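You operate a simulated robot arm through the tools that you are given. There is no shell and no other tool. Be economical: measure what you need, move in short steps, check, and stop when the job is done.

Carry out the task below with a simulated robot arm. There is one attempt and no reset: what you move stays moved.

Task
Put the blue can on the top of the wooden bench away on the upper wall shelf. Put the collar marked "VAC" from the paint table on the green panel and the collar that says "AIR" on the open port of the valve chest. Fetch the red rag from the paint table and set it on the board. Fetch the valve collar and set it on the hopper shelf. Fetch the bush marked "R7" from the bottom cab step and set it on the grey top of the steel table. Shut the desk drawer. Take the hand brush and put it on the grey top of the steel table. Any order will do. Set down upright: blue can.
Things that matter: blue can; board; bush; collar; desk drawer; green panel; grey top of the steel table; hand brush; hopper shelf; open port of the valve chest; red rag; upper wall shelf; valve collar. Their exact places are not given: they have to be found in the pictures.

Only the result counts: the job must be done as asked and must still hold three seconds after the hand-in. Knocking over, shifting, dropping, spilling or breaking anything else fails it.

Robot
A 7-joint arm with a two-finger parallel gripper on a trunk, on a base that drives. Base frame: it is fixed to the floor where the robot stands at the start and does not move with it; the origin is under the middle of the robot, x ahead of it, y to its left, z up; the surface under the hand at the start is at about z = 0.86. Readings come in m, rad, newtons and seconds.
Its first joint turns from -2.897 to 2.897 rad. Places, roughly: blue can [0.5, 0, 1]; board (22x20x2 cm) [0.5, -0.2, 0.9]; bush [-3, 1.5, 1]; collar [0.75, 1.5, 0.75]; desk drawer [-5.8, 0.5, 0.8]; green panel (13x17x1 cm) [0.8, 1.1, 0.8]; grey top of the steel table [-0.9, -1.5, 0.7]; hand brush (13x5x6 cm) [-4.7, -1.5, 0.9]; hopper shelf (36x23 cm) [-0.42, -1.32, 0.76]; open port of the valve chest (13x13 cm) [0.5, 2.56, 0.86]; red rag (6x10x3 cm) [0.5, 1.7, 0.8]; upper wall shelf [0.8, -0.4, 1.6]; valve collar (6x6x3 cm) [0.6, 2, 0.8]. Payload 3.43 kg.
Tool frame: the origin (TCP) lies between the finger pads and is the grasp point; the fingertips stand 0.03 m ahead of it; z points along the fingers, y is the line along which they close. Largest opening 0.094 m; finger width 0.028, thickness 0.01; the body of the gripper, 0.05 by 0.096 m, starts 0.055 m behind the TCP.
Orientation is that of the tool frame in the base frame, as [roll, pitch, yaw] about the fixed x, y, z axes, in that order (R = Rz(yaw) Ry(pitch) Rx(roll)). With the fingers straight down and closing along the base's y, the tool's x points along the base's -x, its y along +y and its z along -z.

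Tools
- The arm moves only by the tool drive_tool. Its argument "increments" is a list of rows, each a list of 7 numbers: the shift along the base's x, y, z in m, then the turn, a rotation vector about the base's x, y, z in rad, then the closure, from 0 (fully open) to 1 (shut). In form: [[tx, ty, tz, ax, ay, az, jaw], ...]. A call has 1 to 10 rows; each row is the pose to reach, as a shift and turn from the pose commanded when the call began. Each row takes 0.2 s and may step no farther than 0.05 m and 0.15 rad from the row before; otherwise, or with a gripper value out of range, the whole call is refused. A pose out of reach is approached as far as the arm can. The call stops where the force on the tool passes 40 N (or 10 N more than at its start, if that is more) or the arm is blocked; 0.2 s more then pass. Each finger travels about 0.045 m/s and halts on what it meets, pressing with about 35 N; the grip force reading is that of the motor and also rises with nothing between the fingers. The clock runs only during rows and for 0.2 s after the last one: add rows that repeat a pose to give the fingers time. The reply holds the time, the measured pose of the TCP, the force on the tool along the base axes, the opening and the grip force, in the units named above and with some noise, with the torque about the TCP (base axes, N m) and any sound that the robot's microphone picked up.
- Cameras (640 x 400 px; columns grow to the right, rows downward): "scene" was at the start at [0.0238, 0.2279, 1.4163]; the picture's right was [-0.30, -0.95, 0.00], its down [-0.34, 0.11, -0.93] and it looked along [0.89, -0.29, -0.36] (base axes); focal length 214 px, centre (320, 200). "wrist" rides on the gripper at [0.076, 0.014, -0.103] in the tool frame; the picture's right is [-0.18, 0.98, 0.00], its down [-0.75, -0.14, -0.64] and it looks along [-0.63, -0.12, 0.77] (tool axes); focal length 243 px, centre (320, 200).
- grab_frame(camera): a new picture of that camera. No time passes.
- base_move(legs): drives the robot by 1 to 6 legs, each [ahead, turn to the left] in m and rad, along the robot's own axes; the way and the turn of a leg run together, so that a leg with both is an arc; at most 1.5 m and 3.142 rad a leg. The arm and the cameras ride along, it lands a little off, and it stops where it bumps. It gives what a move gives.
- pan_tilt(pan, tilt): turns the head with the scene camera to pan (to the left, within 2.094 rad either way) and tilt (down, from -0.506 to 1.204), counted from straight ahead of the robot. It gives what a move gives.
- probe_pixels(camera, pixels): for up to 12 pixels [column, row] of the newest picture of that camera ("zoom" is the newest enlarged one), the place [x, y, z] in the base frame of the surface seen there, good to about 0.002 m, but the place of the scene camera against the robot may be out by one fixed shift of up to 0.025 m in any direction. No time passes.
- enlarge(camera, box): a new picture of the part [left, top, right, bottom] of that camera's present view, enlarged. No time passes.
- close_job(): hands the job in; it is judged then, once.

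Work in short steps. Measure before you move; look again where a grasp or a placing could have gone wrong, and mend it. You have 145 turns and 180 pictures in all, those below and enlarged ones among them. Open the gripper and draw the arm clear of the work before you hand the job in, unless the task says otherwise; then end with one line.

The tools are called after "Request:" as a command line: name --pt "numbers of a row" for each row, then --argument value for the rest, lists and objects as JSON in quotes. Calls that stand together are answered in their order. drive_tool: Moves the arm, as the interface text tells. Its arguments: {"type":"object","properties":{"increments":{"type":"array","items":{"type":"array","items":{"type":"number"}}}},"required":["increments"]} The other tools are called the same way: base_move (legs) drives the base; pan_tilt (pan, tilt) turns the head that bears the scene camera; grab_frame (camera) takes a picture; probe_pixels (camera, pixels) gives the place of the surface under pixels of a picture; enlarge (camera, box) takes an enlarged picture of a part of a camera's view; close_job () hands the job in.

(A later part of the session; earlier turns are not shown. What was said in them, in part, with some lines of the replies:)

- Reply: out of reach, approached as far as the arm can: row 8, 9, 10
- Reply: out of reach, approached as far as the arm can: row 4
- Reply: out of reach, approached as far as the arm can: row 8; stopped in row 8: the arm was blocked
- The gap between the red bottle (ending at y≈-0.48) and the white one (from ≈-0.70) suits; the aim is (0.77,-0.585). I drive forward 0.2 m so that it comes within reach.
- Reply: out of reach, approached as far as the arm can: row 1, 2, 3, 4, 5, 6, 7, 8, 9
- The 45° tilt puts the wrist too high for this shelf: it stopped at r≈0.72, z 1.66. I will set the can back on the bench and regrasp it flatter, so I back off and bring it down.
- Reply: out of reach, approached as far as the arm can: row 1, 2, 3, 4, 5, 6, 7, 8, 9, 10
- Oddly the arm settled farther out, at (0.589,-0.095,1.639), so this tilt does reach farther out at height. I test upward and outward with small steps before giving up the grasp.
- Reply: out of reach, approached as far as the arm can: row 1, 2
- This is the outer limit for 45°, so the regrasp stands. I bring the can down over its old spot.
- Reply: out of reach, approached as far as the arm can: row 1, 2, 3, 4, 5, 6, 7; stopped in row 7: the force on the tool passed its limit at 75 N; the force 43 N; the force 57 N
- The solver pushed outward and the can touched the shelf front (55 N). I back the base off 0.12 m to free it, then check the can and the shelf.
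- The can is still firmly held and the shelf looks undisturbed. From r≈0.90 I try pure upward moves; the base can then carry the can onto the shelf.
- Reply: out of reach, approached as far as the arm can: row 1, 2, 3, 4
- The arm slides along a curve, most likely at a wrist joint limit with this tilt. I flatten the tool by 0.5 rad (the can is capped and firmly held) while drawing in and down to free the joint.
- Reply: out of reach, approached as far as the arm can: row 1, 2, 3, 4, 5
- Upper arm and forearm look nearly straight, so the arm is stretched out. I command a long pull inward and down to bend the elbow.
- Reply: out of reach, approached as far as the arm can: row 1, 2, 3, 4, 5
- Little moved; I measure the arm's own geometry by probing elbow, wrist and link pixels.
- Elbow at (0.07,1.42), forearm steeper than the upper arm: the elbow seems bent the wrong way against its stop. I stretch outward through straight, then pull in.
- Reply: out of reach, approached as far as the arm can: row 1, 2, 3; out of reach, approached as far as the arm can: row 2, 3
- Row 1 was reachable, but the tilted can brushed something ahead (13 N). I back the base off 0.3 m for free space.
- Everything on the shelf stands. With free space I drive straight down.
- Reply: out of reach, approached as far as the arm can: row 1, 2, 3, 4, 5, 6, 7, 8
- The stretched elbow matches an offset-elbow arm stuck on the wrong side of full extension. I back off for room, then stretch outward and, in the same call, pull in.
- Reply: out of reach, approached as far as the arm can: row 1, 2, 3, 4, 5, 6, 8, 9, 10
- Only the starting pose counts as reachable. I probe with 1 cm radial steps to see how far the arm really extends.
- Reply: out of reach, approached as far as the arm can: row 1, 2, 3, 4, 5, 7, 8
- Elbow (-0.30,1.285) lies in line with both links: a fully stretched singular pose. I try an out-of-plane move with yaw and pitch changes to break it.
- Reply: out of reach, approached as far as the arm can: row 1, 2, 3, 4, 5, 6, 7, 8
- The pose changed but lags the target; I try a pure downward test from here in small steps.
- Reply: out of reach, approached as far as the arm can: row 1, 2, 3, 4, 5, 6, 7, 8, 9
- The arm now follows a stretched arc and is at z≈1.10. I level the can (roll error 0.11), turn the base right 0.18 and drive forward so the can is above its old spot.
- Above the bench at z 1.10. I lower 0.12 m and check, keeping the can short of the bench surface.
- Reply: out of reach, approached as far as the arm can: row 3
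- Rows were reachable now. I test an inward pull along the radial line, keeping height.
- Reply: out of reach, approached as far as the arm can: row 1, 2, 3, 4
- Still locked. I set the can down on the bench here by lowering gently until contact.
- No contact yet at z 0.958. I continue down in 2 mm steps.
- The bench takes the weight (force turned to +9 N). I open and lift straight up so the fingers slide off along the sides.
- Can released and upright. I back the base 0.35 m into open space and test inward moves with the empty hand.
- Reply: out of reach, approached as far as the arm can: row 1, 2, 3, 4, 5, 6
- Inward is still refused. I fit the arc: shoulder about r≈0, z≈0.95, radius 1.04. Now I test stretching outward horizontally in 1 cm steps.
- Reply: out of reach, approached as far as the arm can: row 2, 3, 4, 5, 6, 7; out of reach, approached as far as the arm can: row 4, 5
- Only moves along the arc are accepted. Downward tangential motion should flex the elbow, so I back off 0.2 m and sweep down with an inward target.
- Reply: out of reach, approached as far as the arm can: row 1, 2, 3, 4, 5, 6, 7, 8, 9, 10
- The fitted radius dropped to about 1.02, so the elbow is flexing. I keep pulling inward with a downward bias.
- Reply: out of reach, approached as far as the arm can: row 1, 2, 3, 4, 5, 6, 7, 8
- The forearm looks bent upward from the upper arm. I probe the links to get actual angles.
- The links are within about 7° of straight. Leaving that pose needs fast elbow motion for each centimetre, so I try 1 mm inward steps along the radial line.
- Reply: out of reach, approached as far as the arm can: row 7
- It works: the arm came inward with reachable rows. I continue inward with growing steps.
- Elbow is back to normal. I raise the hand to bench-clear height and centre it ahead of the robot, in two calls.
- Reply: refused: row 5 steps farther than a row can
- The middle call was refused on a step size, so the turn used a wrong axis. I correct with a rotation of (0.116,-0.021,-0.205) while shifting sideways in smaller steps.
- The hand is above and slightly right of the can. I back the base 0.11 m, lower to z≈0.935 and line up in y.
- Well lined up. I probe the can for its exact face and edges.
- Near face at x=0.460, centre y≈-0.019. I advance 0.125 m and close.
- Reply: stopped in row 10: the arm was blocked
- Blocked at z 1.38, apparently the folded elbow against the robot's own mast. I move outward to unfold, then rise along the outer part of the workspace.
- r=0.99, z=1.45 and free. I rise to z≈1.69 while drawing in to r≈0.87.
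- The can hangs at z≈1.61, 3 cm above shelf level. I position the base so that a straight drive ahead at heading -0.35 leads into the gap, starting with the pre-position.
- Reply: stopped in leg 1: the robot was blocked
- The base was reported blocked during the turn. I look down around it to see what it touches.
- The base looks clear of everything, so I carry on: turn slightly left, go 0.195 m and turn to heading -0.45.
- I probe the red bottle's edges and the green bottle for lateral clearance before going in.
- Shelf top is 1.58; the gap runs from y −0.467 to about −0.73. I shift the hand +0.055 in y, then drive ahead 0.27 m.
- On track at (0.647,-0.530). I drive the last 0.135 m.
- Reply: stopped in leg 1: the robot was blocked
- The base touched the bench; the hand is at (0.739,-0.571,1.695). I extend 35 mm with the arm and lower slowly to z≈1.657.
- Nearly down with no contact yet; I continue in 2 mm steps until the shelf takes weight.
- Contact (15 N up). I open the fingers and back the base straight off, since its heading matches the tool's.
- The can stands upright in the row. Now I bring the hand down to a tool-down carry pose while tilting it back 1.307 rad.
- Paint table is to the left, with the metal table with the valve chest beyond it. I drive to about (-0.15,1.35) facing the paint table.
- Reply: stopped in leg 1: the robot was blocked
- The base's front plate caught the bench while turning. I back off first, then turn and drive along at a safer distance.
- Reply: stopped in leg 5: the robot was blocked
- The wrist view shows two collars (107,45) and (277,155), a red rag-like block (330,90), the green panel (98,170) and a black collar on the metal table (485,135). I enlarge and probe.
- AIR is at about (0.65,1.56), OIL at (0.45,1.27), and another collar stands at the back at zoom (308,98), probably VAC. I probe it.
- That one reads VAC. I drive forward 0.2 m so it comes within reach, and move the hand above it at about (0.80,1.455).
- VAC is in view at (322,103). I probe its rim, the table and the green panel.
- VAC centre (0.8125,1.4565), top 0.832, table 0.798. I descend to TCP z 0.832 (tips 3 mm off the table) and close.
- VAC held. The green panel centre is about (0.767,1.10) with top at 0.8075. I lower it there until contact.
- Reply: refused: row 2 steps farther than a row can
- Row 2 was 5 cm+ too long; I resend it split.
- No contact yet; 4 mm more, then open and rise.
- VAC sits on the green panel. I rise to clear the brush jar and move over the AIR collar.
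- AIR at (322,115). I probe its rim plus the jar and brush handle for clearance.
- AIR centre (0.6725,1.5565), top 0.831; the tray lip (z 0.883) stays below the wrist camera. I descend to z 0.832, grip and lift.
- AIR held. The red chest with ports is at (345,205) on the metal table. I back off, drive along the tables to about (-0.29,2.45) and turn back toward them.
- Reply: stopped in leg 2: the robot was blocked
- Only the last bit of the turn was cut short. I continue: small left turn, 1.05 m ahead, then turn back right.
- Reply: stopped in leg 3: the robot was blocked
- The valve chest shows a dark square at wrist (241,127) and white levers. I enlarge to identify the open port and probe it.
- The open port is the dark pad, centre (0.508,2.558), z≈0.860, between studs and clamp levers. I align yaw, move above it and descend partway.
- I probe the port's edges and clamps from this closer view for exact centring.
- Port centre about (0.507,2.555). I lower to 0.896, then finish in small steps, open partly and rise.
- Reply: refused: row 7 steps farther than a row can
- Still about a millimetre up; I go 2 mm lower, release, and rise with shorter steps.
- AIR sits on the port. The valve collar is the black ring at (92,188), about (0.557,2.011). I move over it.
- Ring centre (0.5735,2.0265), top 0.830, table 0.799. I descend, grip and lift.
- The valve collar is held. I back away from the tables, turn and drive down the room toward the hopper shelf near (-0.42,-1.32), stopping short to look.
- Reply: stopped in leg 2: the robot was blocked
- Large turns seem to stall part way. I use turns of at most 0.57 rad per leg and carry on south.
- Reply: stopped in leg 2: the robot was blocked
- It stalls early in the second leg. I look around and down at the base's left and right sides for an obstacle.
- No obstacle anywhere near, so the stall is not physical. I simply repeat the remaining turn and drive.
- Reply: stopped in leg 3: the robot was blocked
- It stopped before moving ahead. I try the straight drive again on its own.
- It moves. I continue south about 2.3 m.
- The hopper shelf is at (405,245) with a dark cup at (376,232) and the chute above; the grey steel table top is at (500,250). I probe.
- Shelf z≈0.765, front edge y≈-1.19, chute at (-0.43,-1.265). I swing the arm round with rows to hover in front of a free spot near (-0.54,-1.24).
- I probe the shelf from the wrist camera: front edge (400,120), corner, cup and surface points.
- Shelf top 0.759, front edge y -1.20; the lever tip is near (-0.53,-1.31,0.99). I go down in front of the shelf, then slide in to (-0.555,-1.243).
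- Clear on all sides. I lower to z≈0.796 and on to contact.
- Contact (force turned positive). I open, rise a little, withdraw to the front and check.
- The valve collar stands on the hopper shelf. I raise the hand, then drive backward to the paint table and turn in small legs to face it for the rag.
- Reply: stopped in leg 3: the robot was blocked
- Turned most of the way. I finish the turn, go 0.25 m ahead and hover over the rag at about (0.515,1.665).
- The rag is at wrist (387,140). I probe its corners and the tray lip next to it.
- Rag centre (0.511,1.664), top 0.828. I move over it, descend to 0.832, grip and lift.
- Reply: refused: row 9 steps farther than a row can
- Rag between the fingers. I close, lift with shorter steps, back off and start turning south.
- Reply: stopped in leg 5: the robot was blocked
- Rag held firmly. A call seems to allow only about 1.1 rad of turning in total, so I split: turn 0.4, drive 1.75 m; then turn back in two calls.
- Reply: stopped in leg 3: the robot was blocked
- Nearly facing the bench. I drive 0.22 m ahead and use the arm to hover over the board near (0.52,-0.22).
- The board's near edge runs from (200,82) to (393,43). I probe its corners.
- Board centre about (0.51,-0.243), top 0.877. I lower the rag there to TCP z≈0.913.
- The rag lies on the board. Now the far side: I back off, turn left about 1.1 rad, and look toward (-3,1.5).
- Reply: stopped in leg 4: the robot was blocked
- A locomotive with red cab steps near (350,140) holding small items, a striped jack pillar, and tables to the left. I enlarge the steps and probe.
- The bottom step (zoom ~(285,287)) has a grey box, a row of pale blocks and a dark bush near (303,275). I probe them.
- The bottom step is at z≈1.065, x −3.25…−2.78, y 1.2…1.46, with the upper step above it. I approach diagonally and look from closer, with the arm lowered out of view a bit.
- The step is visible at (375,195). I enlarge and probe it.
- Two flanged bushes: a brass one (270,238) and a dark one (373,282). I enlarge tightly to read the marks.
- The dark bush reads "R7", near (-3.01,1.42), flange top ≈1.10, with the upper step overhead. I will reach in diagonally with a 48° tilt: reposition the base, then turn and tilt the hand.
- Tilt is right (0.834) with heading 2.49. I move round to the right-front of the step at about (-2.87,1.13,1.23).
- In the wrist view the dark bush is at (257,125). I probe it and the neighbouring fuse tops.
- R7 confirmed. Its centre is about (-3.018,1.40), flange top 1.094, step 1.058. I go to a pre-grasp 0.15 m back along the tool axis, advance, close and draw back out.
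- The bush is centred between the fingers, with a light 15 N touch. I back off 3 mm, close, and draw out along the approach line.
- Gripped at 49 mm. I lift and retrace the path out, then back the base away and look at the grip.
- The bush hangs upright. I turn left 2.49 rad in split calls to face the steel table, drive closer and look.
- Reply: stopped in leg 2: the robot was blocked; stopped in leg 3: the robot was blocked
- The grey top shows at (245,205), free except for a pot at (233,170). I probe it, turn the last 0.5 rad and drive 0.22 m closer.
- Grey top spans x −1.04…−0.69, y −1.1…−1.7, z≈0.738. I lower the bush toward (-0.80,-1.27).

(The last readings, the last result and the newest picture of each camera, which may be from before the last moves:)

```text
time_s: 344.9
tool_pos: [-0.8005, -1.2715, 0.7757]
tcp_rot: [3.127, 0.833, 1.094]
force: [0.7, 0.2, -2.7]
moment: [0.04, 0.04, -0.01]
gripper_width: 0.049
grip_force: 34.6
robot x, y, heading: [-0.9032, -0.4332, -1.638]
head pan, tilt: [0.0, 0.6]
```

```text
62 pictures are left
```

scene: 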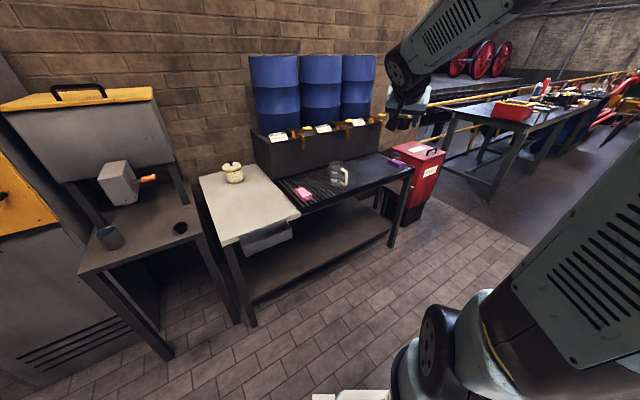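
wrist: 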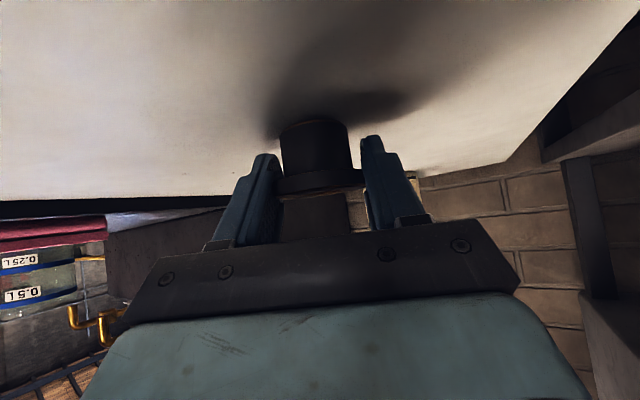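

A millimetre or two above the top. I lower to contact, open, retreat along the tool axis and untilt.

Request:
drive_tool --pt "0 0 -0.003 0 0 0 0.9" --pt "0 0 -0.005 0 0 0 0.9" --pt "0 0 -0.005 0 0 0 0.5" --pt "0 0 -0.005 0 0 0 0.2" --pt "0 0 -0.005 0 0 0 0" --pt "0 0 -0.004 0 0 0 0" --pt "0.012 0.023 0.02 0 0 0 0" --pt "0.025 0.048 0.043 0 0 0 0" --pt "0.038 0.073 0.075 0 0 0 0" --pt "0.0515 0.099 0.11 0 0 0 0"

Request:
drive_tool --pt "0 0.01 0.04 0.11 -0.057 0 0" --pt "0 0.02 0.08 0.22 -0.115 0 0" --pt "-0.01 0.03 0.12 0.33 -0.172 0 0" --pt "-0.02 0.04 0.16 0.44 -0.23 0 0" --pt "-0.03 0.05 0.2 0.55 -0.287 0 0" --pt "-0.04 0.06 0.24 0.66 -0.343 0 0" --pt "-0.05 0.07 0.26 0.739 -0.384 0 0"

Request:
grab_frame --camera "wrist"

Request:
base_move --legs '[[0.0, -0.36], [0, -0.36], [0, -0.3]]'

```text
time_s: 347.1
tool_pos: [-0.748, -1.1713, 0.8889]
tcp_rot: [3.128, 0.829, 1.096]
force: [-0.7, -1.3, -0.9]
moment: [0.02, 0.0, -0.03]
gripper_width: 0.0938
grip_force: 0.0
robot x, y, heading: [-0.9039, -0.431, -1.634]
head pan, tilt: [0.0, 0.6]
```

```text
time_s: 348.7
tool_pos: [-0.7968, -1.1039, 1.1433]
tcp_rot: [3.125, -0.005, 1.092]
force: [0.1, -0.3, -1.0]
moment: [0.0, 0.0, 0.01]
gripper_width: 0.0942
grip_force: 0.0
robot x, y, heading: [-0.9033, -0.4309, -1.633]
head pan, tilt: [0.0, 0.6]
```

```text
61 pictures are left
```

wrist: 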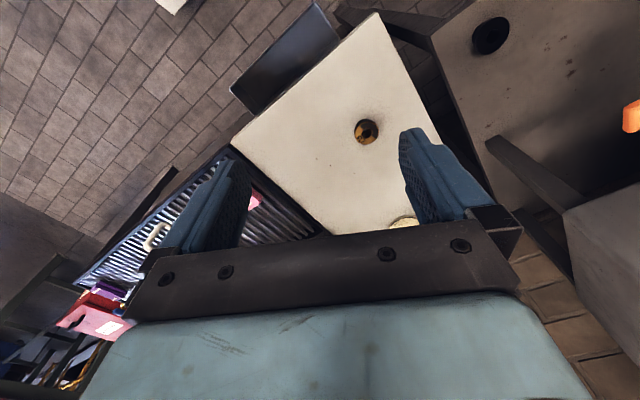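

```text
time_s: 352.9
tool_pos: [-1.4119, -0.8926, 1.1442]
tcp_rot: [3.125, -0.004, 0.107]
force: [-0.3, -0.3, -0.3]
moment: [0.09, 0.04, 0.0]
gripper_width: 0.094
grip_force: 0.1
robot x, y, heading: [-0.8808, -0.4892, -2.648]
head pan, tilt: [0.0, 0.6]
stopped in leg 3: the robot was blocked; the commanded pose is now the measured one
```

R7 stands on the grey top. Now the brush and the drawer: I finish the turn west and drive down the aisle, then look.

Request:
base_move --legs '[[0, -0.25], [0, -0.24], [1.4, 0], [1.2, 0]]'

Request:
pan_tilt --pan 0.5 --tilt 0.4

Request:
grab_frame --camera "scene"

```text
time_s: 367.7
tool_pos: [-4.1667, -0.5874, 1.1435]
tcp_rot: [3.126, -0.003, -0.385]
force: [0.0, 0.3, -1.1]
moment: [0.03, -0.01, -0.03]
gripper_width: 0.0939
grip_force: 0.1
robot x, y, heading: [-3.5065, -0.4823, -3.137]
head pan, tilt: [0.0, 0.6]
```

```text
time_s: 368.6
tool_pos: [-4.1666, -0.5881, 1.1445]
tcp_rot: [3.127, -0.003, -0.385]
force: [-0.1, -0.1, 0.4]
moment: [0.0, 0.0, 0.03]
gripper_width: 0.0939
grip_force: 0.1
robot x, y, heading: [-3.5075, -0.4845, -3.138]
head pan, tilt: [0.499, 0.4]
```

```text
60 pictures are left
```

scene: 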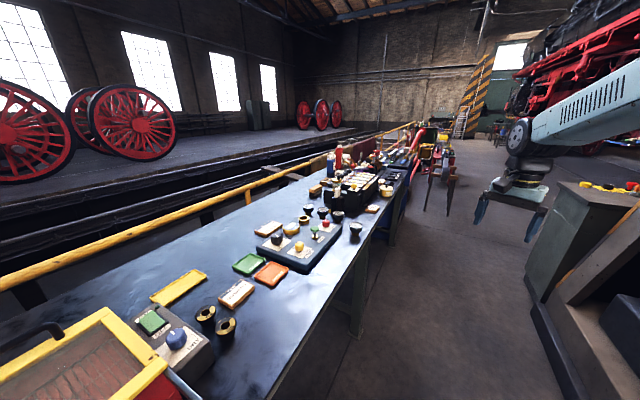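

I enlarge the middle of the long bench to find the hand brush and probe a few places.

Request:
enlarge --camera "scene" --box '[240, 130, 432, 250]'

Request:
probe_pixels --camera "scene" --pixels '[[355, 228], [340, 190], [387, 190], [305, 240], [370, 208], [335, 165], [420, 170], [545, 240], [585, 188], [420, 145], [290, 232], [372, 260]]'

```text
3.33 times, centred on (336, 190) of scene
```

zoom: 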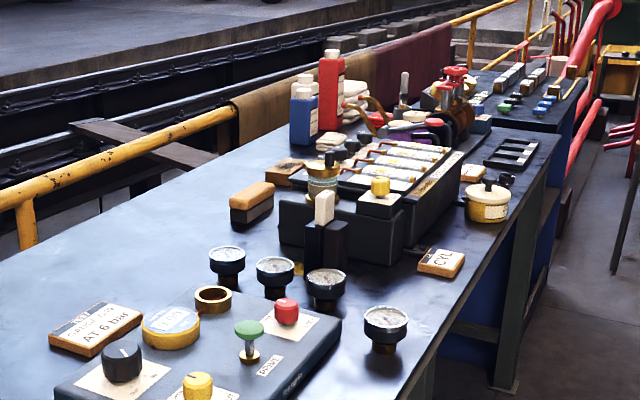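

```text
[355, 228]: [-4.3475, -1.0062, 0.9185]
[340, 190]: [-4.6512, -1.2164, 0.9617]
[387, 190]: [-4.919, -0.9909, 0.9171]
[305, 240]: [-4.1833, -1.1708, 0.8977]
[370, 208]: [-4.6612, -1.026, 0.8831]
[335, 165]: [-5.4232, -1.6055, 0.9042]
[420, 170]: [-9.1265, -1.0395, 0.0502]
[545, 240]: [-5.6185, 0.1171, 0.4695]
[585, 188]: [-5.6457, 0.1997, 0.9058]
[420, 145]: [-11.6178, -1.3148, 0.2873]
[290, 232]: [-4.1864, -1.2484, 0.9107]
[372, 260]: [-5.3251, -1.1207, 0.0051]
```

The hand brush looks like the wooden block with dark bristles at zoom (252,200). I probe it.

Request:
probe_pixels --camera "zoom" --pixels '[[232, 200], [270, 188], [252, 192], [252, 212], [285, 165], [290, 180], [225, 255], [300, 210], [300, 110], [350, 180]]'

Request:
enlarge --camera "scene" --box '[296, 166, 360, 206]'

```text
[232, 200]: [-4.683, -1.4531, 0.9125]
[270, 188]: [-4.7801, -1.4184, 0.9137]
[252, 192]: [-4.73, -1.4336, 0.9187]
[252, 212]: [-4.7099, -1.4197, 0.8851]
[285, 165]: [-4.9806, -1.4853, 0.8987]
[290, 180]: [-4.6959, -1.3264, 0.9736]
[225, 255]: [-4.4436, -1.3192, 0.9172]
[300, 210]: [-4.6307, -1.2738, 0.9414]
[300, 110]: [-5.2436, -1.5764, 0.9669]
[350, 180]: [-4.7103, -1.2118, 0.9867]
```

```text
10.00 times, centred on (328, 186) of scene
```

zoom: 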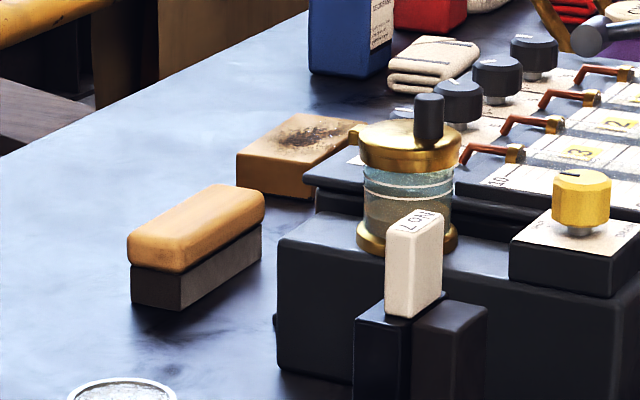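

The brush lies at about (-4.735,-1.435), long side along x. Before fetching it I will shut the drawer with the empty hand, so I look toward the desk.

Request:
pan_tilt --pan -0.25 --tilt 0.45

Request:
grab_frame --camera "scene"

Request:
probe_pixels --camera "scene" --pixels '[[200, 200], [260, 240], [300, 230], [340, 240], [300, 280], [380, 260], [420, 280], [350, 200]]'

```text
time_s: 369.7
tool_pos: [-4.1659, -0.5862, 1.1436]
tcp_rot: [3.126, -0.005, -0.386]
force: [-0.1, -0.3, -0.1]
moment: [0.0, 0.04, 0.0]
gripper_width: 0.094
grip_force: 0.0
robot x, y, heading: [-3.5049, -0.485, -3.136]
head pan, tilt: [-0.25, 0.45]
```

```text
57 pictures are left
```

scene: 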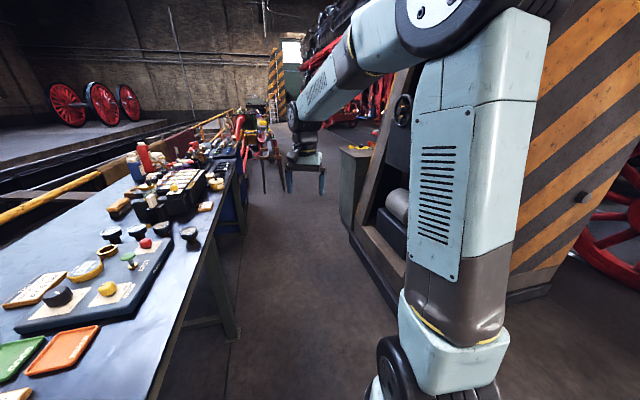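

```text
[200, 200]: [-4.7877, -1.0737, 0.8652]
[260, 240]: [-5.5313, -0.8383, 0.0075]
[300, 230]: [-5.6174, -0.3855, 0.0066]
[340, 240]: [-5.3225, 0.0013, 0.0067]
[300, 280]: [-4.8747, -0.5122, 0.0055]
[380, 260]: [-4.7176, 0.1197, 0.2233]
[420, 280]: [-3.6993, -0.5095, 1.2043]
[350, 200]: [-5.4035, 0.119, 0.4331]
```

The desk begins at about (-5.4,0.12). I drive 1.35 m ahead along the aisle and look at its front.

Request:
base_move --legs '[[0.7, 0], [0.7, 0]]'

Request:
pan_tilt --pan -0.75 --tilt 0.6

Request:
grab_frame --camera "scene"

```text
time_s: 377.0
tool_pos: [-5.5401, -0.6106, 1.1429]
tcp_rot: [3.126, -0.003, -0.371]
force: [-0.2, -0.6, -0.2]
moment: [-0.02, -0.02, 0.0]
gripper_width: 0.094
grip_force: 0.0
robot x, y, heading: [-4.8846, -0.495, -3.124]
head pan, tilt: [-0.25, 0.45]
```

```text
time_s: 377.9
tool_pos: [-5.5404, -0.6099, 1.1445]
tcp_rot: [3.125, -0.004, -0.371]
force: [-0.1, 0.3, 0.2]
moment: [0.01, 0.02, -0.02]
gripper_width: 0.0939
grip_force: 0.1
robot x, y, heading: [-4.8806, -0.5001, -3.122]
head pan, tilt: [-0.75, 0.6]
```

```text
56 pictures are left
```

scene: 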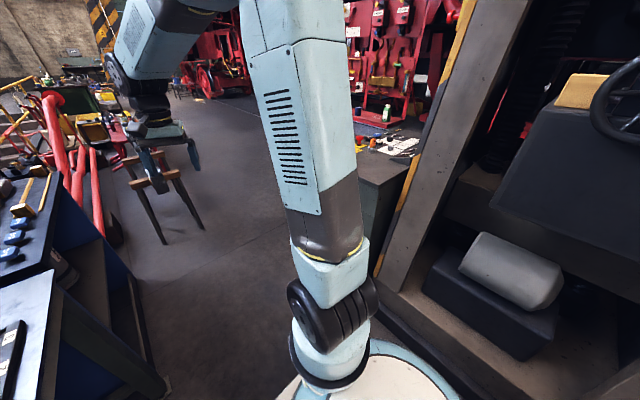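

The arm hides the desk front. I drive another 0.6 m and look square at it to the right.

Request:
probe_pixels --camera "scene" --pixels '[[160, 185], [200, 225], [385, 165], [375, 215], [415, 140], [120, 210], [365, 140], [75, 150]]'

Request:
base_move --legs '[[0.55, 0]]'

Request:
pan_tilt --pan -1.3 --tilt 0.6

Request:
grab_frame --camera "scene"

```text
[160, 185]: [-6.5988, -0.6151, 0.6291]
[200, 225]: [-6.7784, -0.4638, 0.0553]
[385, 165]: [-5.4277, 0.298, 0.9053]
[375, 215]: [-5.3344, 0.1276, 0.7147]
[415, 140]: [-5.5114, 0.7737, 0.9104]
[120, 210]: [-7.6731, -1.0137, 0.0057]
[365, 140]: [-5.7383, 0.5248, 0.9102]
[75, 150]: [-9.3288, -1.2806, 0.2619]
```

```text
time_s: 381.2
tool_pos: [-6.0929, -0.6169, 1.1453]
tcp_rot: [3.125, -0.004, -0.374]
force: [0.3, -0.6, -0.4]
moment: [0.0, -0.02, 0.02]
gripper_width: 0.0941
grip_force: 0.0
robot x, y, heading: [-5.435, -0.5035, -3.125]
head pan, tilt: [-0.75, 0.6]
```

```text
time_s: 382.1
tool_pos: [-6.0923, -0.6174, 1.1453]
tcp_rot: [3.126, -0.003, -0.373]
force: [0.4, 1.1, 0.6]
moment: [0.04, -0.02, 0.01]
gripper_width: 0.0939
grip_force: 0.1
robot x, y, heading: [-5.4382, -0.5065, -3.128]
head pan, tilt: [-1.3, 0.6]
```

```text
55 pictures are left
```

scene: 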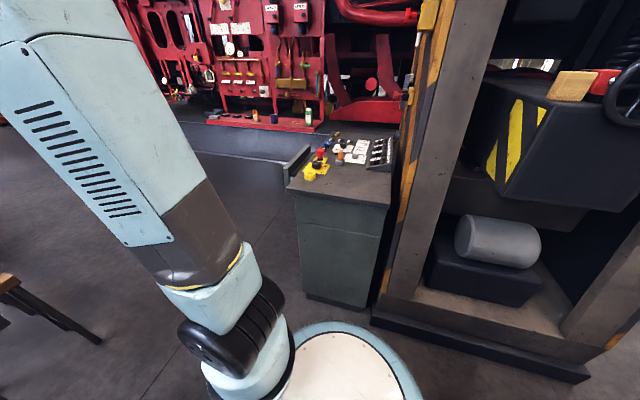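

The drawer sticks out on the desk's left (−x) side at about (295,167). I enlarge and probe it.

Request:
enlarge --camera "scene" --box '[265, 120, 409, 210]'

Request:
probe_pixels --camera "zoom" --pixels '[[110, 190], [95, 240], [150, 150], [185, 120], [205, 100], [120, 280], [250, 320], [560, 350], [140, 330], [180, 180], [210, 130], [105, 215]]'

```text
4.44 times, centred on (337, 165) of scene
```

zoom: 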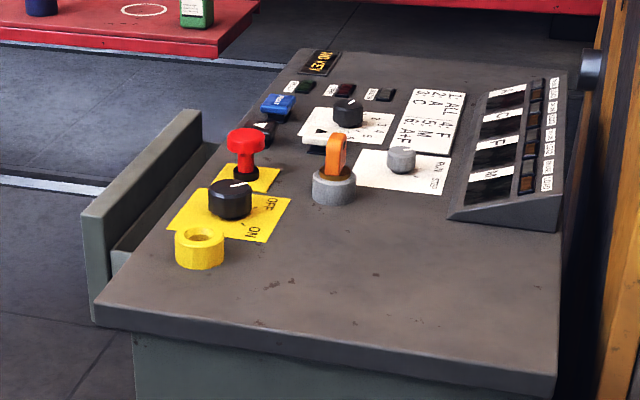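

```text
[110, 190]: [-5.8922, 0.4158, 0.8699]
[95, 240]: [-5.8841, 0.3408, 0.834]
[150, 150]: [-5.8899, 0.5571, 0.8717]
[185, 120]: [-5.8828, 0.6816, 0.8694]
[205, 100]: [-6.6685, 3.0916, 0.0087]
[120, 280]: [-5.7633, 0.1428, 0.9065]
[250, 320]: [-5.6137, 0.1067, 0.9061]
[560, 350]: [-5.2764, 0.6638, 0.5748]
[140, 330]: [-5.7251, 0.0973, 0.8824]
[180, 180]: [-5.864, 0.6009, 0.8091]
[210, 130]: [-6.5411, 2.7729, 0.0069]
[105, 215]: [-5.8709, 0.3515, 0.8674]
```

The drawer front is at x≈-5.895, y 0.33–0.70, top 0.87, about 0.12 m open. I drive to x≈-5.9 and turn right 1.08 so the arm can drop behind it.

Request:
base_move --legs '[[0.46, 0], [0, -0.36], [0, -0.36], [0, -0.36]]'

Request:
pan_tilt --pan -0.5 --tilt 0.7

Request:
grab_frame --camera "scene"

```text
time_s: 388.8
tool_pos: [-6.3227, 0.0197, 1.147]
tcp_rot: [3.126, -0.002, -1.449]
force: [-1.1, 0.1, -0.4]
moment: [0.02, 0.0, -0.01]
gripper_width: 0.0941
grip_force: 0.1
robot x, y, heading: [-5.9696, -0.5429, 2.041]
head pan, tilt: [-1.3, 0.6]
stopped in leg 4: the robot was blocked; the commanded pose is now the measured one
```

```text
time_s: 389.9
tool_pos: [-6.3222, 0.0203, 1.1458]
tcp_rot: [3.126, -0.003, -1.451]
force: [0.0, 0.1, 0.0]
moment: [0.05, 0.01, 0.0]
gripper_width: 0.0942
grip_force: 0.0
robot x, y, heading: [-5.9734, -0.5452, 2.043]
head pan, tilt: [-0.499, 0.7]
```

```text
53 pictures are left
```

scene: 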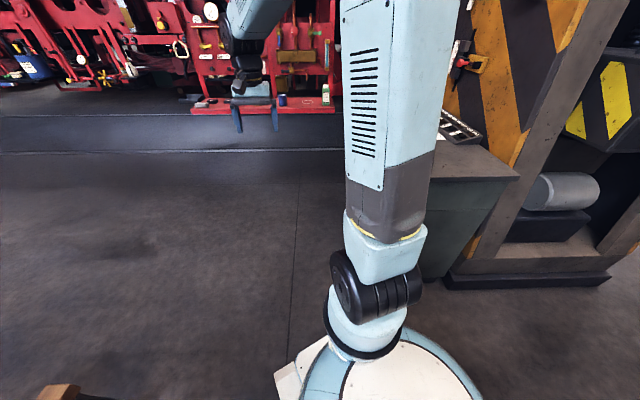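

I drive 0.2 m closer, close the fingers and bring the hand to just left of the drawer front, still high.

Request:
base_move --legs '[[0.2, 0]]'

Request:
drive_tool --pt "0.039 0.028 0 0 0 0 1" --pt "0.078 0.056 0 0 0 0 1" --pt "0.117 0.084 0 0 0 0 1" --pt "0.156 0.112 0 0 0 0 1" --pt "0.195 0.14 0 0 0 0 1" --pt "0.234 0.168 0 0 0 0 1" --pt "0.273 0.196 0 0 0 0 1" --pt "0.312 0.224 0 0 0 0 1" --pt "0.351 0.252 0 0 0 0 1" --pt "0.39 0.28 0 0 0 0 1"

Request:
grab_frame --camera "wrist"

```text
time_s: 391.5
tool_pos: [-6.4168, 0.1967, 1.1468]
tcp_rot: [3.125, -0.003, -1.446]
force: [0.3, -0.1, 1.3]
moment: [-0.01, 0.01, 0.0]
gripper_width: 0.0939
grip_force: 0.0
robot x, y, heading: [-6.0663, -0.3653, 2.047]
head pan, tilt: [-0.499, 0.7]
```

```text
time_s: 393.7
tool_pos: [-6.0257, 0.4756, 1.1473]
tcp_rot: [3.127, -0.002, -1.443]
force: [-0.5, -0.4, 0.4]
moment: [0.01, -0.06, 0.0]
gripper_width: 0.0002
grip_force: 33.0
robot x, y, heading: [-6.067, -0.3666, 2.053]
head pan, tilt: [-0.499, 0.7]
```

```text
52 pictures are left
```

wrist: 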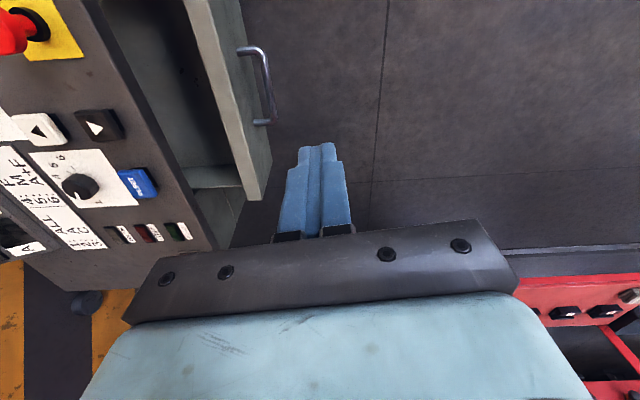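

The drawer front with a handle at (262,90) is visible. I probe panel, handle and desk edge.

Request:
probe_pixels --camera "wrist" --pixels '[[225, 60], [248, 160], [245, 50], [270, 90], [262, 120], [255, 180], [200, 5], [180, 160], [262, 193], [200, 110]]'

```text
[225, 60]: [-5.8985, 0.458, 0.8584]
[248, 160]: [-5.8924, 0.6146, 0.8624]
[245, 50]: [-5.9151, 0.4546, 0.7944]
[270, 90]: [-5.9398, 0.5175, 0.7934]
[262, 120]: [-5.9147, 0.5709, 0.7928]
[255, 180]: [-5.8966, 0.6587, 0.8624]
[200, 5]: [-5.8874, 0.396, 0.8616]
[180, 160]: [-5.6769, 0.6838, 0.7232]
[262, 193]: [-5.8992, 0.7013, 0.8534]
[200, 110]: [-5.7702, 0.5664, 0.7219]
```

Panel face x≈-5.90, top 0.862; handle at z 0.794. I tilt the hand 0.4 rad so its body leans away from the desk, lower the tips above the handle and push +x.

Request:
drive_tool --pt "0 0.015 -0.02 0 -0.135 0 1" --pt "0 0.03 -0.04 0 -0.27 0 1" --pt "0 0.04 -0.06 0 -0.4 0 1" --pt "0 0.04 -0.1 0 -0.4 0 1" --pt "0 0.04 -0.14 0 -0.4 0 1" --pt "0 0.04 -0.18 0 -0.4 0 1" --pt "0 0.04 -0.22 0 -0.4 0 1" --pt "0 0.04 -0.26 0 -0.4 0 1" --pt "0 0.04 -0.302 0 -0.4 0 1"

Request:
drive_tool --pt "0.04 0 0 0 0 0 1" --pt "0.08 0 0 0 0 0 1" --pt "0.11 0 0 0 0 0 1" --pt "0.135 0 0 0 0 0 1" --pt "0.16 0 0 0 0 0 1" --pt "0.18 0 0 0 0 0 1" --pt "0.2 0 0 0 0 0 1" --pt "0.215 0 0 0 0 0 1" --pt "0.23 0 0 0 0 0 1"

Request:
grab_frame --camera "wrist"

```text
time_s: 395.7
tool_pos: [-6.026, 0.5162, 0.8436]
tcp_rot: [-2.76, -0.053, -1.457]
force: [-0.9, -1.0, 0.5]
moment: [0.01, 0.03, 0.0]
gripper_width: 0.0002
grip_force: 33.1
robot x, y, heading: [-6.0662, -0.3644, 2.051]
head pan, tilt: [-0.499, 0.7]
```

```text
time_s: 397.7
tool_pos: [-5.7983, 0.5174, 0.8444]
tcp_rot: [-2.761, -0.053, -1.455]
force: [-0.5, 0.4, 0.1]
moment: [-0.01, -0.03, 0.02]
gripper_width: 0.0
grip_force: 32.9
robot x, y, heading: [-6.0677, -0.3638, 2.05]
head pan, tilt: [-0.499, 0.7]
```

```text
51 pictures are left
```

wrist: 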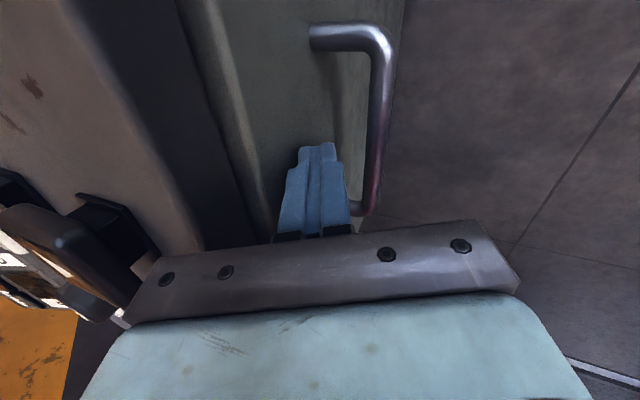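

The drawer slid without resistance. I probe how far the panel still is from the desk and how near the hand is to the desk controls.

Request:
probe_pixels --camera "wrist" --pixels '[[215, 60], [190, 60], [150, 60], [130, 160], [250, 60], [110, 205], [140, 255], [100, 60], [300, 100]]'

```text
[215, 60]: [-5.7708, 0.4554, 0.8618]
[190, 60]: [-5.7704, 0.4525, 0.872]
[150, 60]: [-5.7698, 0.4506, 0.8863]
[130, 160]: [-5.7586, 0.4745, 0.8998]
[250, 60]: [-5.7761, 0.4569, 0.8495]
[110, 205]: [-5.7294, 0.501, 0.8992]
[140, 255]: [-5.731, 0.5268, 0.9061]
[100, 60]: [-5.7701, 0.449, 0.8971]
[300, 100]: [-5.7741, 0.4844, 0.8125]
```

The panel is now about flush with the desk edge, but there is no end-stop force yet. I back off, tilt further so the hand clears the desk controls, and push on until it stops.

Request:
drive_tool --pt "-0.03 0 0 0 -0.12 0 1" --pt "-0.04 0 0 0 -0.24 0 1" --pt "-0.04 0 0 0 -0.35 0 1" --pt "-0.02 0 0 0 -0.35 0 1" --pt "0.0 0 0 0 -0.35 0 1" --pt "0.01 0 0 0 -0.35 0 1" --pt "0.02 0 0 0 -0.35 0 1" --pt "0.03 0 0 0 -0.35 0 1" --pt "0.04 0 0 0 -0.35 0 1" --pt "0.05 0 0 0 -0.35 0 1"

Request:
grab_frame --camera "wrist"

```text
time_s: 399.4
tool_pos: [-5.784, 0.5174, 0.8455]
tcp_rot: [-2.417, -0.089, -1.478]
force: [-11.2, -5.1, 6.3]
moment: [-0.19, -0.04, -0.28]
gripper_width: 0.0
grip_force: 33.4
robot x, y, heading: [-6.0631, -0.3633, 2.053]
head pan, tilt: [-0.499, 0.7]
stopped in row 8: the force on the tool passed its limit at 57 N (the readings are from after the stop); the commanded pose is now the measured one
```

```text
50 pictures are left
```

wrist: 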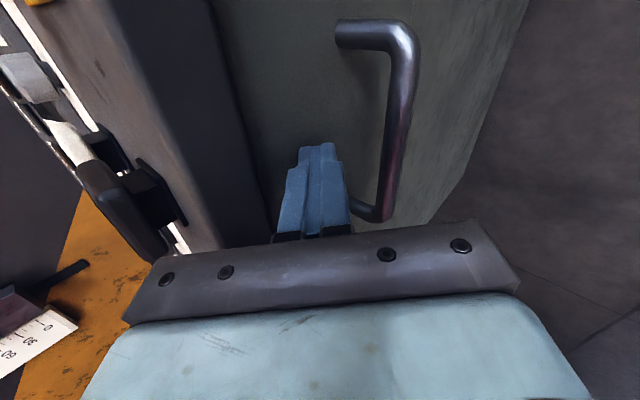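

The push hit an end stop at 57 N. I check the panel position, withdraw, untilt and raise the hand, then start turning right toward the brush.

Request:
probe_pixels --camera "wrist" --pixels '[[300, 60], [280, 110], [225, 60], [200, 60], [440, 60]]'

Request:
drive_tool --pt "-0.03 0 0 0 0 0 1" --pt "-0.07 0 0.01 0 0 0 1" --pt "-0.1 -0.01 0.04 0 0.12 0 0.5" --pt "-0.12 -0.03 0.075 0 0.25 0 0" --pt "-0.13 -0.05 0.115 0 0.375 0 0" --pt "-0.14 -0.07 0.155 0 0.5 0 0" --pt "-0.15 -0.09 0.195 0 0.625 0 0" --pt "-0.16 -0.11 0.235 0 0.75 0 0" --pt "-0.165 -0.135 0.275 0 0.75 0 0" --pt "-0.165 -0.165 0.31 0 0.75 0 0"

Request:
grab_frame --camera "wrist"

Request:
base_move --legs '[[0, -0.36], [0, -0.36], [0, -0.35]]'

Request:
base_move --legs '[[0, -0.36], [0, -0.36], [0, -0.35]]'

```text
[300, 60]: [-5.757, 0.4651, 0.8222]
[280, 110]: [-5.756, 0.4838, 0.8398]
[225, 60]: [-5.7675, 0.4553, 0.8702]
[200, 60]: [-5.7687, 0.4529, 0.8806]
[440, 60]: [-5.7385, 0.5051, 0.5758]
```

```text
time_s: 401.6
tool_pos: [-5.9468, 0.3515, 1.1565]
tcp_rot: [3.118, -0.003, -1.444]
force: [0.0, 0.5, -1.0]
moment: [-0.06, 0.03, -0.02]
gripper_width: 0.094
grip_force: 0.0
robot x, y, heading: [-6.0655, -0.3614, 2.056]
head pan, tilt: [-0.499, 0.7]
```

```text
49 pictures are left
```

wrist: 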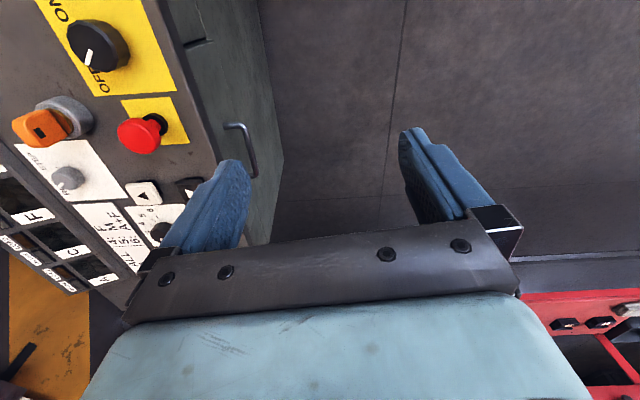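

```text
time_s: 405.5
tool_pos: [-5.397, -0.0843, 1.156]
tcp_rot: [3.118, -0.006, -2.45]
force: [0.1, -0.4, 0.7]
moment: [-0.03, -0.03, -0.01]
gripper_width: 0.0939
grip_force: 0.0
robot x, y, heading: [-6.1258, -0.3328, 1.007]
head pan, tilt: [-0.499, 0.7]
stopped in leg 3: the robot was blocked; the commanded pose is now the measured one
```

```text
time_s: 408.9
tool_pos: [-5.453, -0.7043, 1.1555]
tcp_rot: [3.118, -0.008, 2.996]
force: [0.4, 0.3, -0.1]
moment: [-0.02, -0.01, 0.0]
gripper_width: 0.0941
grip_force: 0.1
robot x, y, heading: [-6.1375, -0.2742, 0.161]
head pan, tilt: [-0.499, 0.7]
stopped in leg 3: the robot was blocked; the commanded pose is now the measured one
```

The panel face is at x −5.757, one panel thickness off the desk body: shut. I drive back east to about (-4.75,-0.52) and turn toward the bench with the brush.

Request:
base_move --legs '[[0, -0.34], [0.7, 0], [0.71, 0]]'

Request:
base_move --legs '[[0, -0.33], [0, -0.32]]'

Request:
grab_frame --camera "wrist"

```text
time_s: 417.6
tool_pos: [-4.2408, -1.1717, 1.155]
tcp_rot: [3.119, -0.008, 2.642]
force: [-0.1, 0.1, 0.4]
moment: [-0.01, 0.0, 0.02]
gripper_width: 0.0939
grip_force: 0.1
robot x, y, heading: [-4.7361, -0.5323, -0.187]
head pan, tilt: [-0.499, 0.7]
```

```text
time_s: 420.2
tool_pos: [-4.7284, -1.3407, 1.1562]
tcp_rot: [3.119, -0.006, 1.991]
force: [-0.3, 0.2, 0.5]
moment: [0.0, -0.04, 0.0]
gripper_width: 0.0939
grip_force: 0.0
robot x, y, heading: [-4.7035, -0.506, -0.833]
head pan, tilt: [-0.499, 0.7]
```

```text
48 pictures are left
```

wrist: 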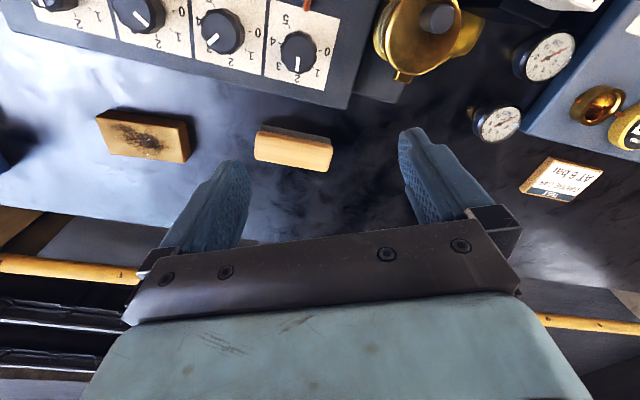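

The brush is at (293,149), right by the hand. I probe its corners and the apparatus near it.

Request:
probe_pixels --camera "wrist" --pixels '[[256, 140], [330, 148], [256, 158], [328, 168], [293, 150], [300, 132], [345, 105], [400, 78], [220, 150], [270, 190], [440, 20]]'

```text
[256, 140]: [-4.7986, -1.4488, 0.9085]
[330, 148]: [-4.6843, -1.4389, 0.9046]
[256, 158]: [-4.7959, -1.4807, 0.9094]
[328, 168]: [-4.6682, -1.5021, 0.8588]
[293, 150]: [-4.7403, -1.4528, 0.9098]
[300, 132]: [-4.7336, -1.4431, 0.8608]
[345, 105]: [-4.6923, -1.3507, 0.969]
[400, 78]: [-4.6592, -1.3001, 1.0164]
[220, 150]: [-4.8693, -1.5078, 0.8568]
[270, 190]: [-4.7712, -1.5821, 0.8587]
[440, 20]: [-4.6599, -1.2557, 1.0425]
```

Brush: x −4.80…−4.68, y −1.435…−1.49, axis +0.09 rad, top 0.91, bench 0.859. I turn the hand 1.24 rad so the fingers close across it, move over (-4.755,-1.463) and descend.

Request:
drive_tool --pt "-0.003 -0.012 0 0 0 0.138 0" --pt "-0.006 -0.025 0 0 0 0.276 0" --pt "-0.009 -0.04 0 0 0 0.414 0" --pt "-0.012 -0.055 0 0 0 0.552 0" --pt "-0.015 -0.07 0 0 0 0.69 0" --pt "-0.018 -0.085 0 0 0 0.828 0" --pt "-0.021 -0.1 0 0 0 0.966 0" --pt "-0.024 -0.112 0 0 0 1.104 0" --pt "-0.027 -0.122 0 0 0 1.238 0"

Request:
drive_tool --pt "0 0 -0.04 0 0 0 0" --pt "0 0 -0.08 0 0 0 0" --pt "0 0 -0.12 0 0 0 0" --pt "0 0 -0.155 0 0 0 0"

Request:
grab_frame --camera "wrist"

Request:
probe_pixels --camera "wrist" --pixels '[[320, 60], [280, 100], [360, 100], [320, 130], [280, 130], [360, 130]]'

```text
time_s: 422.2
tool_pos: [-4.755, -1.4635, 1.1553]
tcp_rot: [3.118, -0.006, -3.052]
force: [0.4, 0.4, 0.5]
moment: [-0.02, 0.0, 0.01]
gripper_width: 0.0938
grip_force: 0.0
robot x, y, heading: [-4.7036, -0.5022, -0.835]
head pan, tilt: [-0.499, 0.7]
```

```text
time_s: 423.2
tool_pos: [-4.7561, -1.4623, 1.001]
tcp_rot: [3.121, -0.006, -3.056]
force: [0.4, -0.4, 0.9]
moment: [-0.03, 0.03, -0.01]
gripper_width: 0.0941
grip_force: 0.0
robot x, y, heading: [-4.7024, -0.5033, -0.832]
head pan, tilt: [-0.499, 0.7]
```

```text
47 pictures are left
```

wrist: 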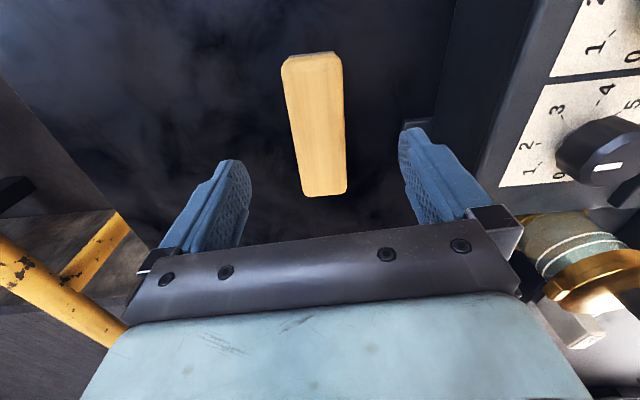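

```text
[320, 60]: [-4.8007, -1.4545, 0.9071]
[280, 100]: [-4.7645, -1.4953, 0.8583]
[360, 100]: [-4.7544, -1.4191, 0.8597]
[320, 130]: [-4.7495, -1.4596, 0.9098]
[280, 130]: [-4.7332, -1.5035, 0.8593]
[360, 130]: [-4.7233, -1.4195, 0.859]
```

Aligned: brush centre y≈-1.461. I descend 0.10, grip, lift and draw in, then turn and drive back east with it.

Request:
drive_tool --pt "0 0 -0.04 0 0 0 0" --pt "0 0 -0.08 0 0 0 0" --pt "0 0 -0.101 0 0 0 0" --pt "0 0 -0.101 0 0 0 0.9" --pt "0 0 -0.101 0 0 0 0.9" --pt "0 0 -0.101 0 0 0 0.9" --pt "0 0 -0.101 0 0 0 0.9" --pt "0 0 -0.06 0 0 0 0.9" --pt "0 0 -0.02 0 0 0 0.9" --pt "0 0 0.03 0 0 0 0.9"

Request:
drive_tool --pt "0 0 0.04 0 0 0 0.9" --pt "0 0 0.08 0 0 0 0.9" --pt "0 0.02 0.12 0 0 0 0.9" --pt "0 0.06 0.14 0 0 0 0.9" --pt "0 0.1 0.15 0 0 0 0.9" --pt "0 0.145 0.15 0 0 0 0.9" --pt "0 0.19 0.15 0 0 0 0.9"

Request:
grab_frame --camera "wrist"

Request:
base_move --legs '[[0, 0.42], [0, 0.41], [1.25, 0], [1.25, 0], [1.2, 0]]'

```text
time_s: 425.4
tool_pos: [-4.7586, -1.4616, 1.0345]
tcp_rot: [3.117, -0.004, -3.054]
force: [-0.7, -0.6, -2.2]
moment: [0.01, 0.05, 0.0]
gripper_width: 0.0503
grip_force: 35.0
robot x, y, heading: [-4.6983, -0.5049, -0.832]
head pan, tilt: [-0.499, 0.7]
```

```text
time_s: 427.1
tool_pos: [-4.755, -1.2719, 1.1778]
tcp_rot: [3.117, -0.007, -3.054]
force: [0.2, -0.4, -2.4]
moment: [0.08, 0.04, 0.01]
gripper_width: 0.0501
grip_force: 34.7
robot x, y, heading: [-4.7044, -0.5027, -0.837]
head pan, tilt: [-0.499, 0.7]
```

```text
46 pictures are left
```

wrist: 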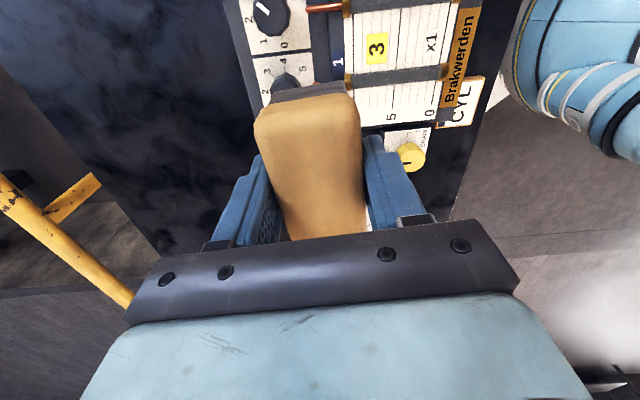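

```text
time_s: 430.4
tool_pos: [-4.1595, -1.0522, 1.1818]
tcp_rot: [3.121, -0.007, -2.21]
force: [0.4, 0.1, -2.1]
moment: [-0.01, -0.03, -0.03]
gripper_width: 0.0497
grip_force: 35.0
robot x, y, heading: [-4.6978, -0.5628, 0.002]
head pan, tilt: [-0.499, 0.7]
stopped in leg 2: the robot was blocked; the commanded pose is now the measured one
```

Brush firmly held (50 mm). I repeat the drive east, then turn right 0.8 toward the steel table.

Request:
base_move --legs '[[0, 0.03], [1.25, 0], [1.25, 0], [1.25, 0]]'

Request:
base_move --legs '[[0, -0.4], [0, -0.4]]'

Request:
grab_frame --camera "wrist"

```text
time_s: 449.4
tool_pos: [-0.3443, -0.9204, 1.1807]
tcp_rot: [3.121, -0.006, -2.168]
force: [-0.1, 0.8, -1.6]
moment: [-0.07, 0.01, 0.0]
gripper_width: 0.0501
grip_force: 35.1
robot x, y, heading: [-0.9073, -0.453, 0.049]
head pan, tilt: [-0.499, 0.7]
```

```text
time_s: 452.5
tool_pos: [-0.8548, -1.1809, 1.1818]
tcp_rot: [3.122, -0.008, -2.97]
force: [-0.9, -0.5, -1.8]
moment: [-0.01, 0.0, -0.01]
gripper_width: 0.0498
grip_force: 34.5
robot x, y, heading: [-0.8748, -0.411, -0.746]
head pan, tilt: [-0.499, 0.7]
```

```text
45 pictures are left
```

wrist: 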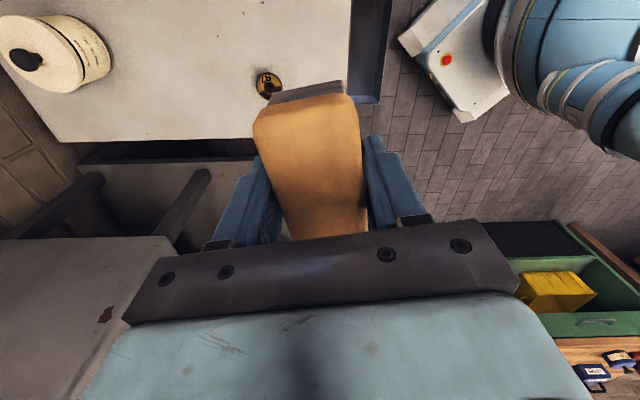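

The grey top with the bush and pot is in view. I bring the brush down toward (-0.93,-1.22), clear of both.

Request:
drive_tool --pt "-0.025 -0.01 -0.03 0 0 -0.06 0.9" --pt "-0.05 -0.02 -0.06 0 0 -0.12 0.9" --pt "-0.075 -0.03 -0.09 0 0 -0.17 0.9" --pt "-0.087 -0.04 -0.13 0 0 -0.17 0.9" --pt "-0.087 -0.04 -0.175 0 0 -0.17 0.9" --pt "-0.087 -0.04 -0.22 0 0 -0.17 0.9" --pt "-0.087 -0.04 -0.265 0 0 -0.17 0.9" --pt "-0.087 -0.04 -0.3 0 0 -0.17 0.9"

Request:
grab_frame --camera "wrist"

Request:
probe_pixels --camera "wrist" --pixels '[[220, 60], [230, 120], [390, 100], [400, 40], [300, 30], [200, 100]]'

```text
time_s: 454.3
tool_pos: [-0.9404, -1.2205, 0.8817]
tcp_rot: [3.123, -0.007, 3.141]
force: [-0.4, -0.4, -0.9]
moment: [-0.03, 0.03, 0.0]
gripper_width: 0.0497
grip_force: 34.9
robot x, y, heading: [-0.8727, -0.4172, -0.745]
head pan, tilt: [-0.499, 0.7]
```

```text
44 pictures are left
```

wrist: 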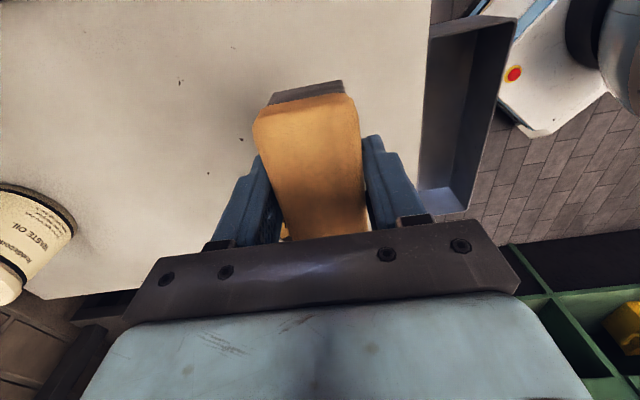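

```text
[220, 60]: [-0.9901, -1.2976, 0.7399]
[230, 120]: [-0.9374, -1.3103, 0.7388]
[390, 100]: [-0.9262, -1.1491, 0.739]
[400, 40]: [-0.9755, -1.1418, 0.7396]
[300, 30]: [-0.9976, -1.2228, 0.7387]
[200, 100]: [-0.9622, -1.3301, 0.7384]
```

The spot is clear. I lower 0.10 m to contact, open and rise.

Request:
drive_tool --pt "0 0 -0.04 0 0 0 0.9" --pt "0 0 -0.08 0 0 0 0.9" --pt "0 0 -0.095 0 0 0 0.9" --pt "0 0 -0.1 0 0 0 0.9" --pt "0 0 -0.103 0 0 0 0.9"

Request:
drive_tool --pt "0 0 -0.001 0 0 0 0.4" --pt "0 0 -0.001 0 0 0 0.1" --pt "0 0 -0.001 0 0 0 0" --pt "0 0 0.0 0 0 0 0" --pt "0 0 0.04 0 0 0 0" --pt "0 0 0.085 0 0 0 0" --pt "0 0 0.13 0 0 0 0" --pt "0 0.02 0.17 0 0 0 0" --pt "0 0.05 0.21 0 0 0 0" --pt "0 0.08 0.25 0 0 0 0"

Request:
base_move --legs '[[-0.2, 0]]'

Request:
grab_frame --camera "wrist"

Request:
pan_tilt --pan -0.5 --tilt 0.5

Request:
grab_frame --camera "scene"

```text
time_s: 455.5
tool_pos: [-0.9401, -1.2198, 0.7803]
tcp_rot: [3.122, -0.009, -3.14]
force: [6.1, 9.1, 27.8]
moment: [-0.23, -0.52, 0.13]
gripper_width: 0.0501
grip_force: 35.0
robot x, y, heading: [-0.8723, -0.4153, -0.743]
head pan, tilt: [-0.499, 0.7]
```

```text
time_s: 457.7
tool_pos: [-0.9374, -1.1421, 1.0288]
tcp_rot: [3.119, -0.007, 3.139]
force: [0.4, -0.3, -1.5]
moment: [0.06, 0.03, 0.0]
gripper_width: 0.0941
grip_force: 0.0
robot x, y, heading: [-0.8754, -0.4149, -0.743]
head pan, tilt: [-0.499, 0.7]
```

```text
time_s: 459.3
tool_pos: [-1.0845, -1.006, 1.029]
tcp_rot: [3.12, -0.008, -3.141]
force: [-0.1, -0.3, 0.7]
moment: [0.02, -0.01, 0.0]
gripper_width: 0.0939
grip_force: 0.1
robot x, y, heading: [-1.0175, -0.2786, -0.748]
head pan, tilt: [-0.499, 0.7]
```

```text
43 pictures are left
```

wrist: 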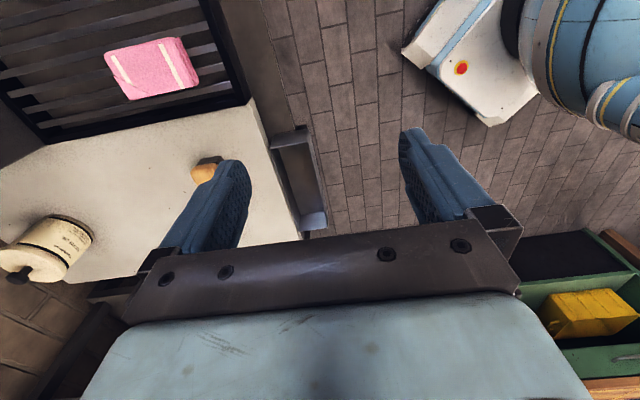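

```text
time_s: 460.0
tool_pos: [-1.084, -1.005, 1.0285]
tcp_rot: [3.121, -0.008, 3.141]
force: [-0.5, 0.1, 0.6]
moment: [-0.01, 0.0, -0.02]
gripper_width: 0.094
grip_force: 0.1
robot x, y, heading: [-1.0188, -0.2782, -0.751]
head pan, tilt: [-0.499, 0.499]
```

```text
42 pictures are left
```

scene: 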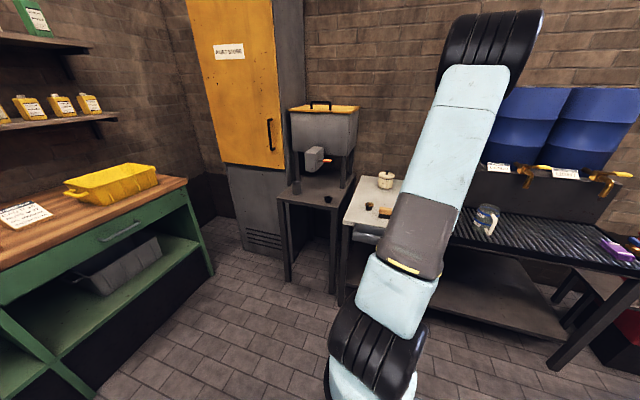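

All is set down; I take one enlarged look at the steel table and hopper before handing in.

Request:
enlarge --camera "scene" --box '[270, 150, 430, 250]'

```text
4.00 times, centred on (350, 200) of scene
```

zoom: 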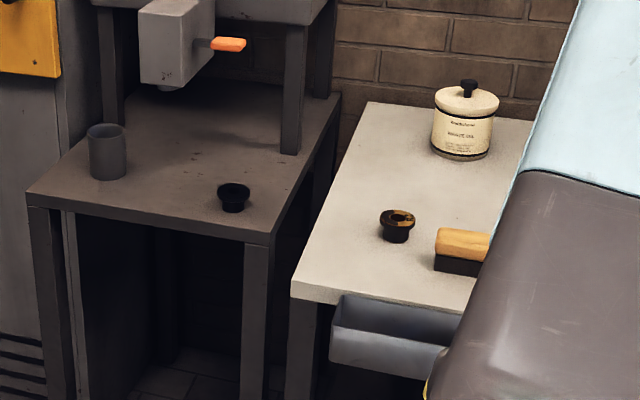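

The valve collar is on the hopper shelf, and the bush and brush are on the grey top. The gripper is open and clear of the work, so I hand the job in.

Request:
close_job

```text
The job is handed in.
```

I did all eight moves and handed the job in. The blue can is upright on the upper wall shelf, and the VAC collar is on the green panel. The AIR collar is on the open port, the red rag on the board, and the valve collar on the hopper shelf. The R7 bush and the hand brush are on the grey steel top, and the desk drawer is shut. While I was carrying the can it pressed against the shelf's front edge twice (up to 75 N), but the pictures afterwards showed nothing there had moved.
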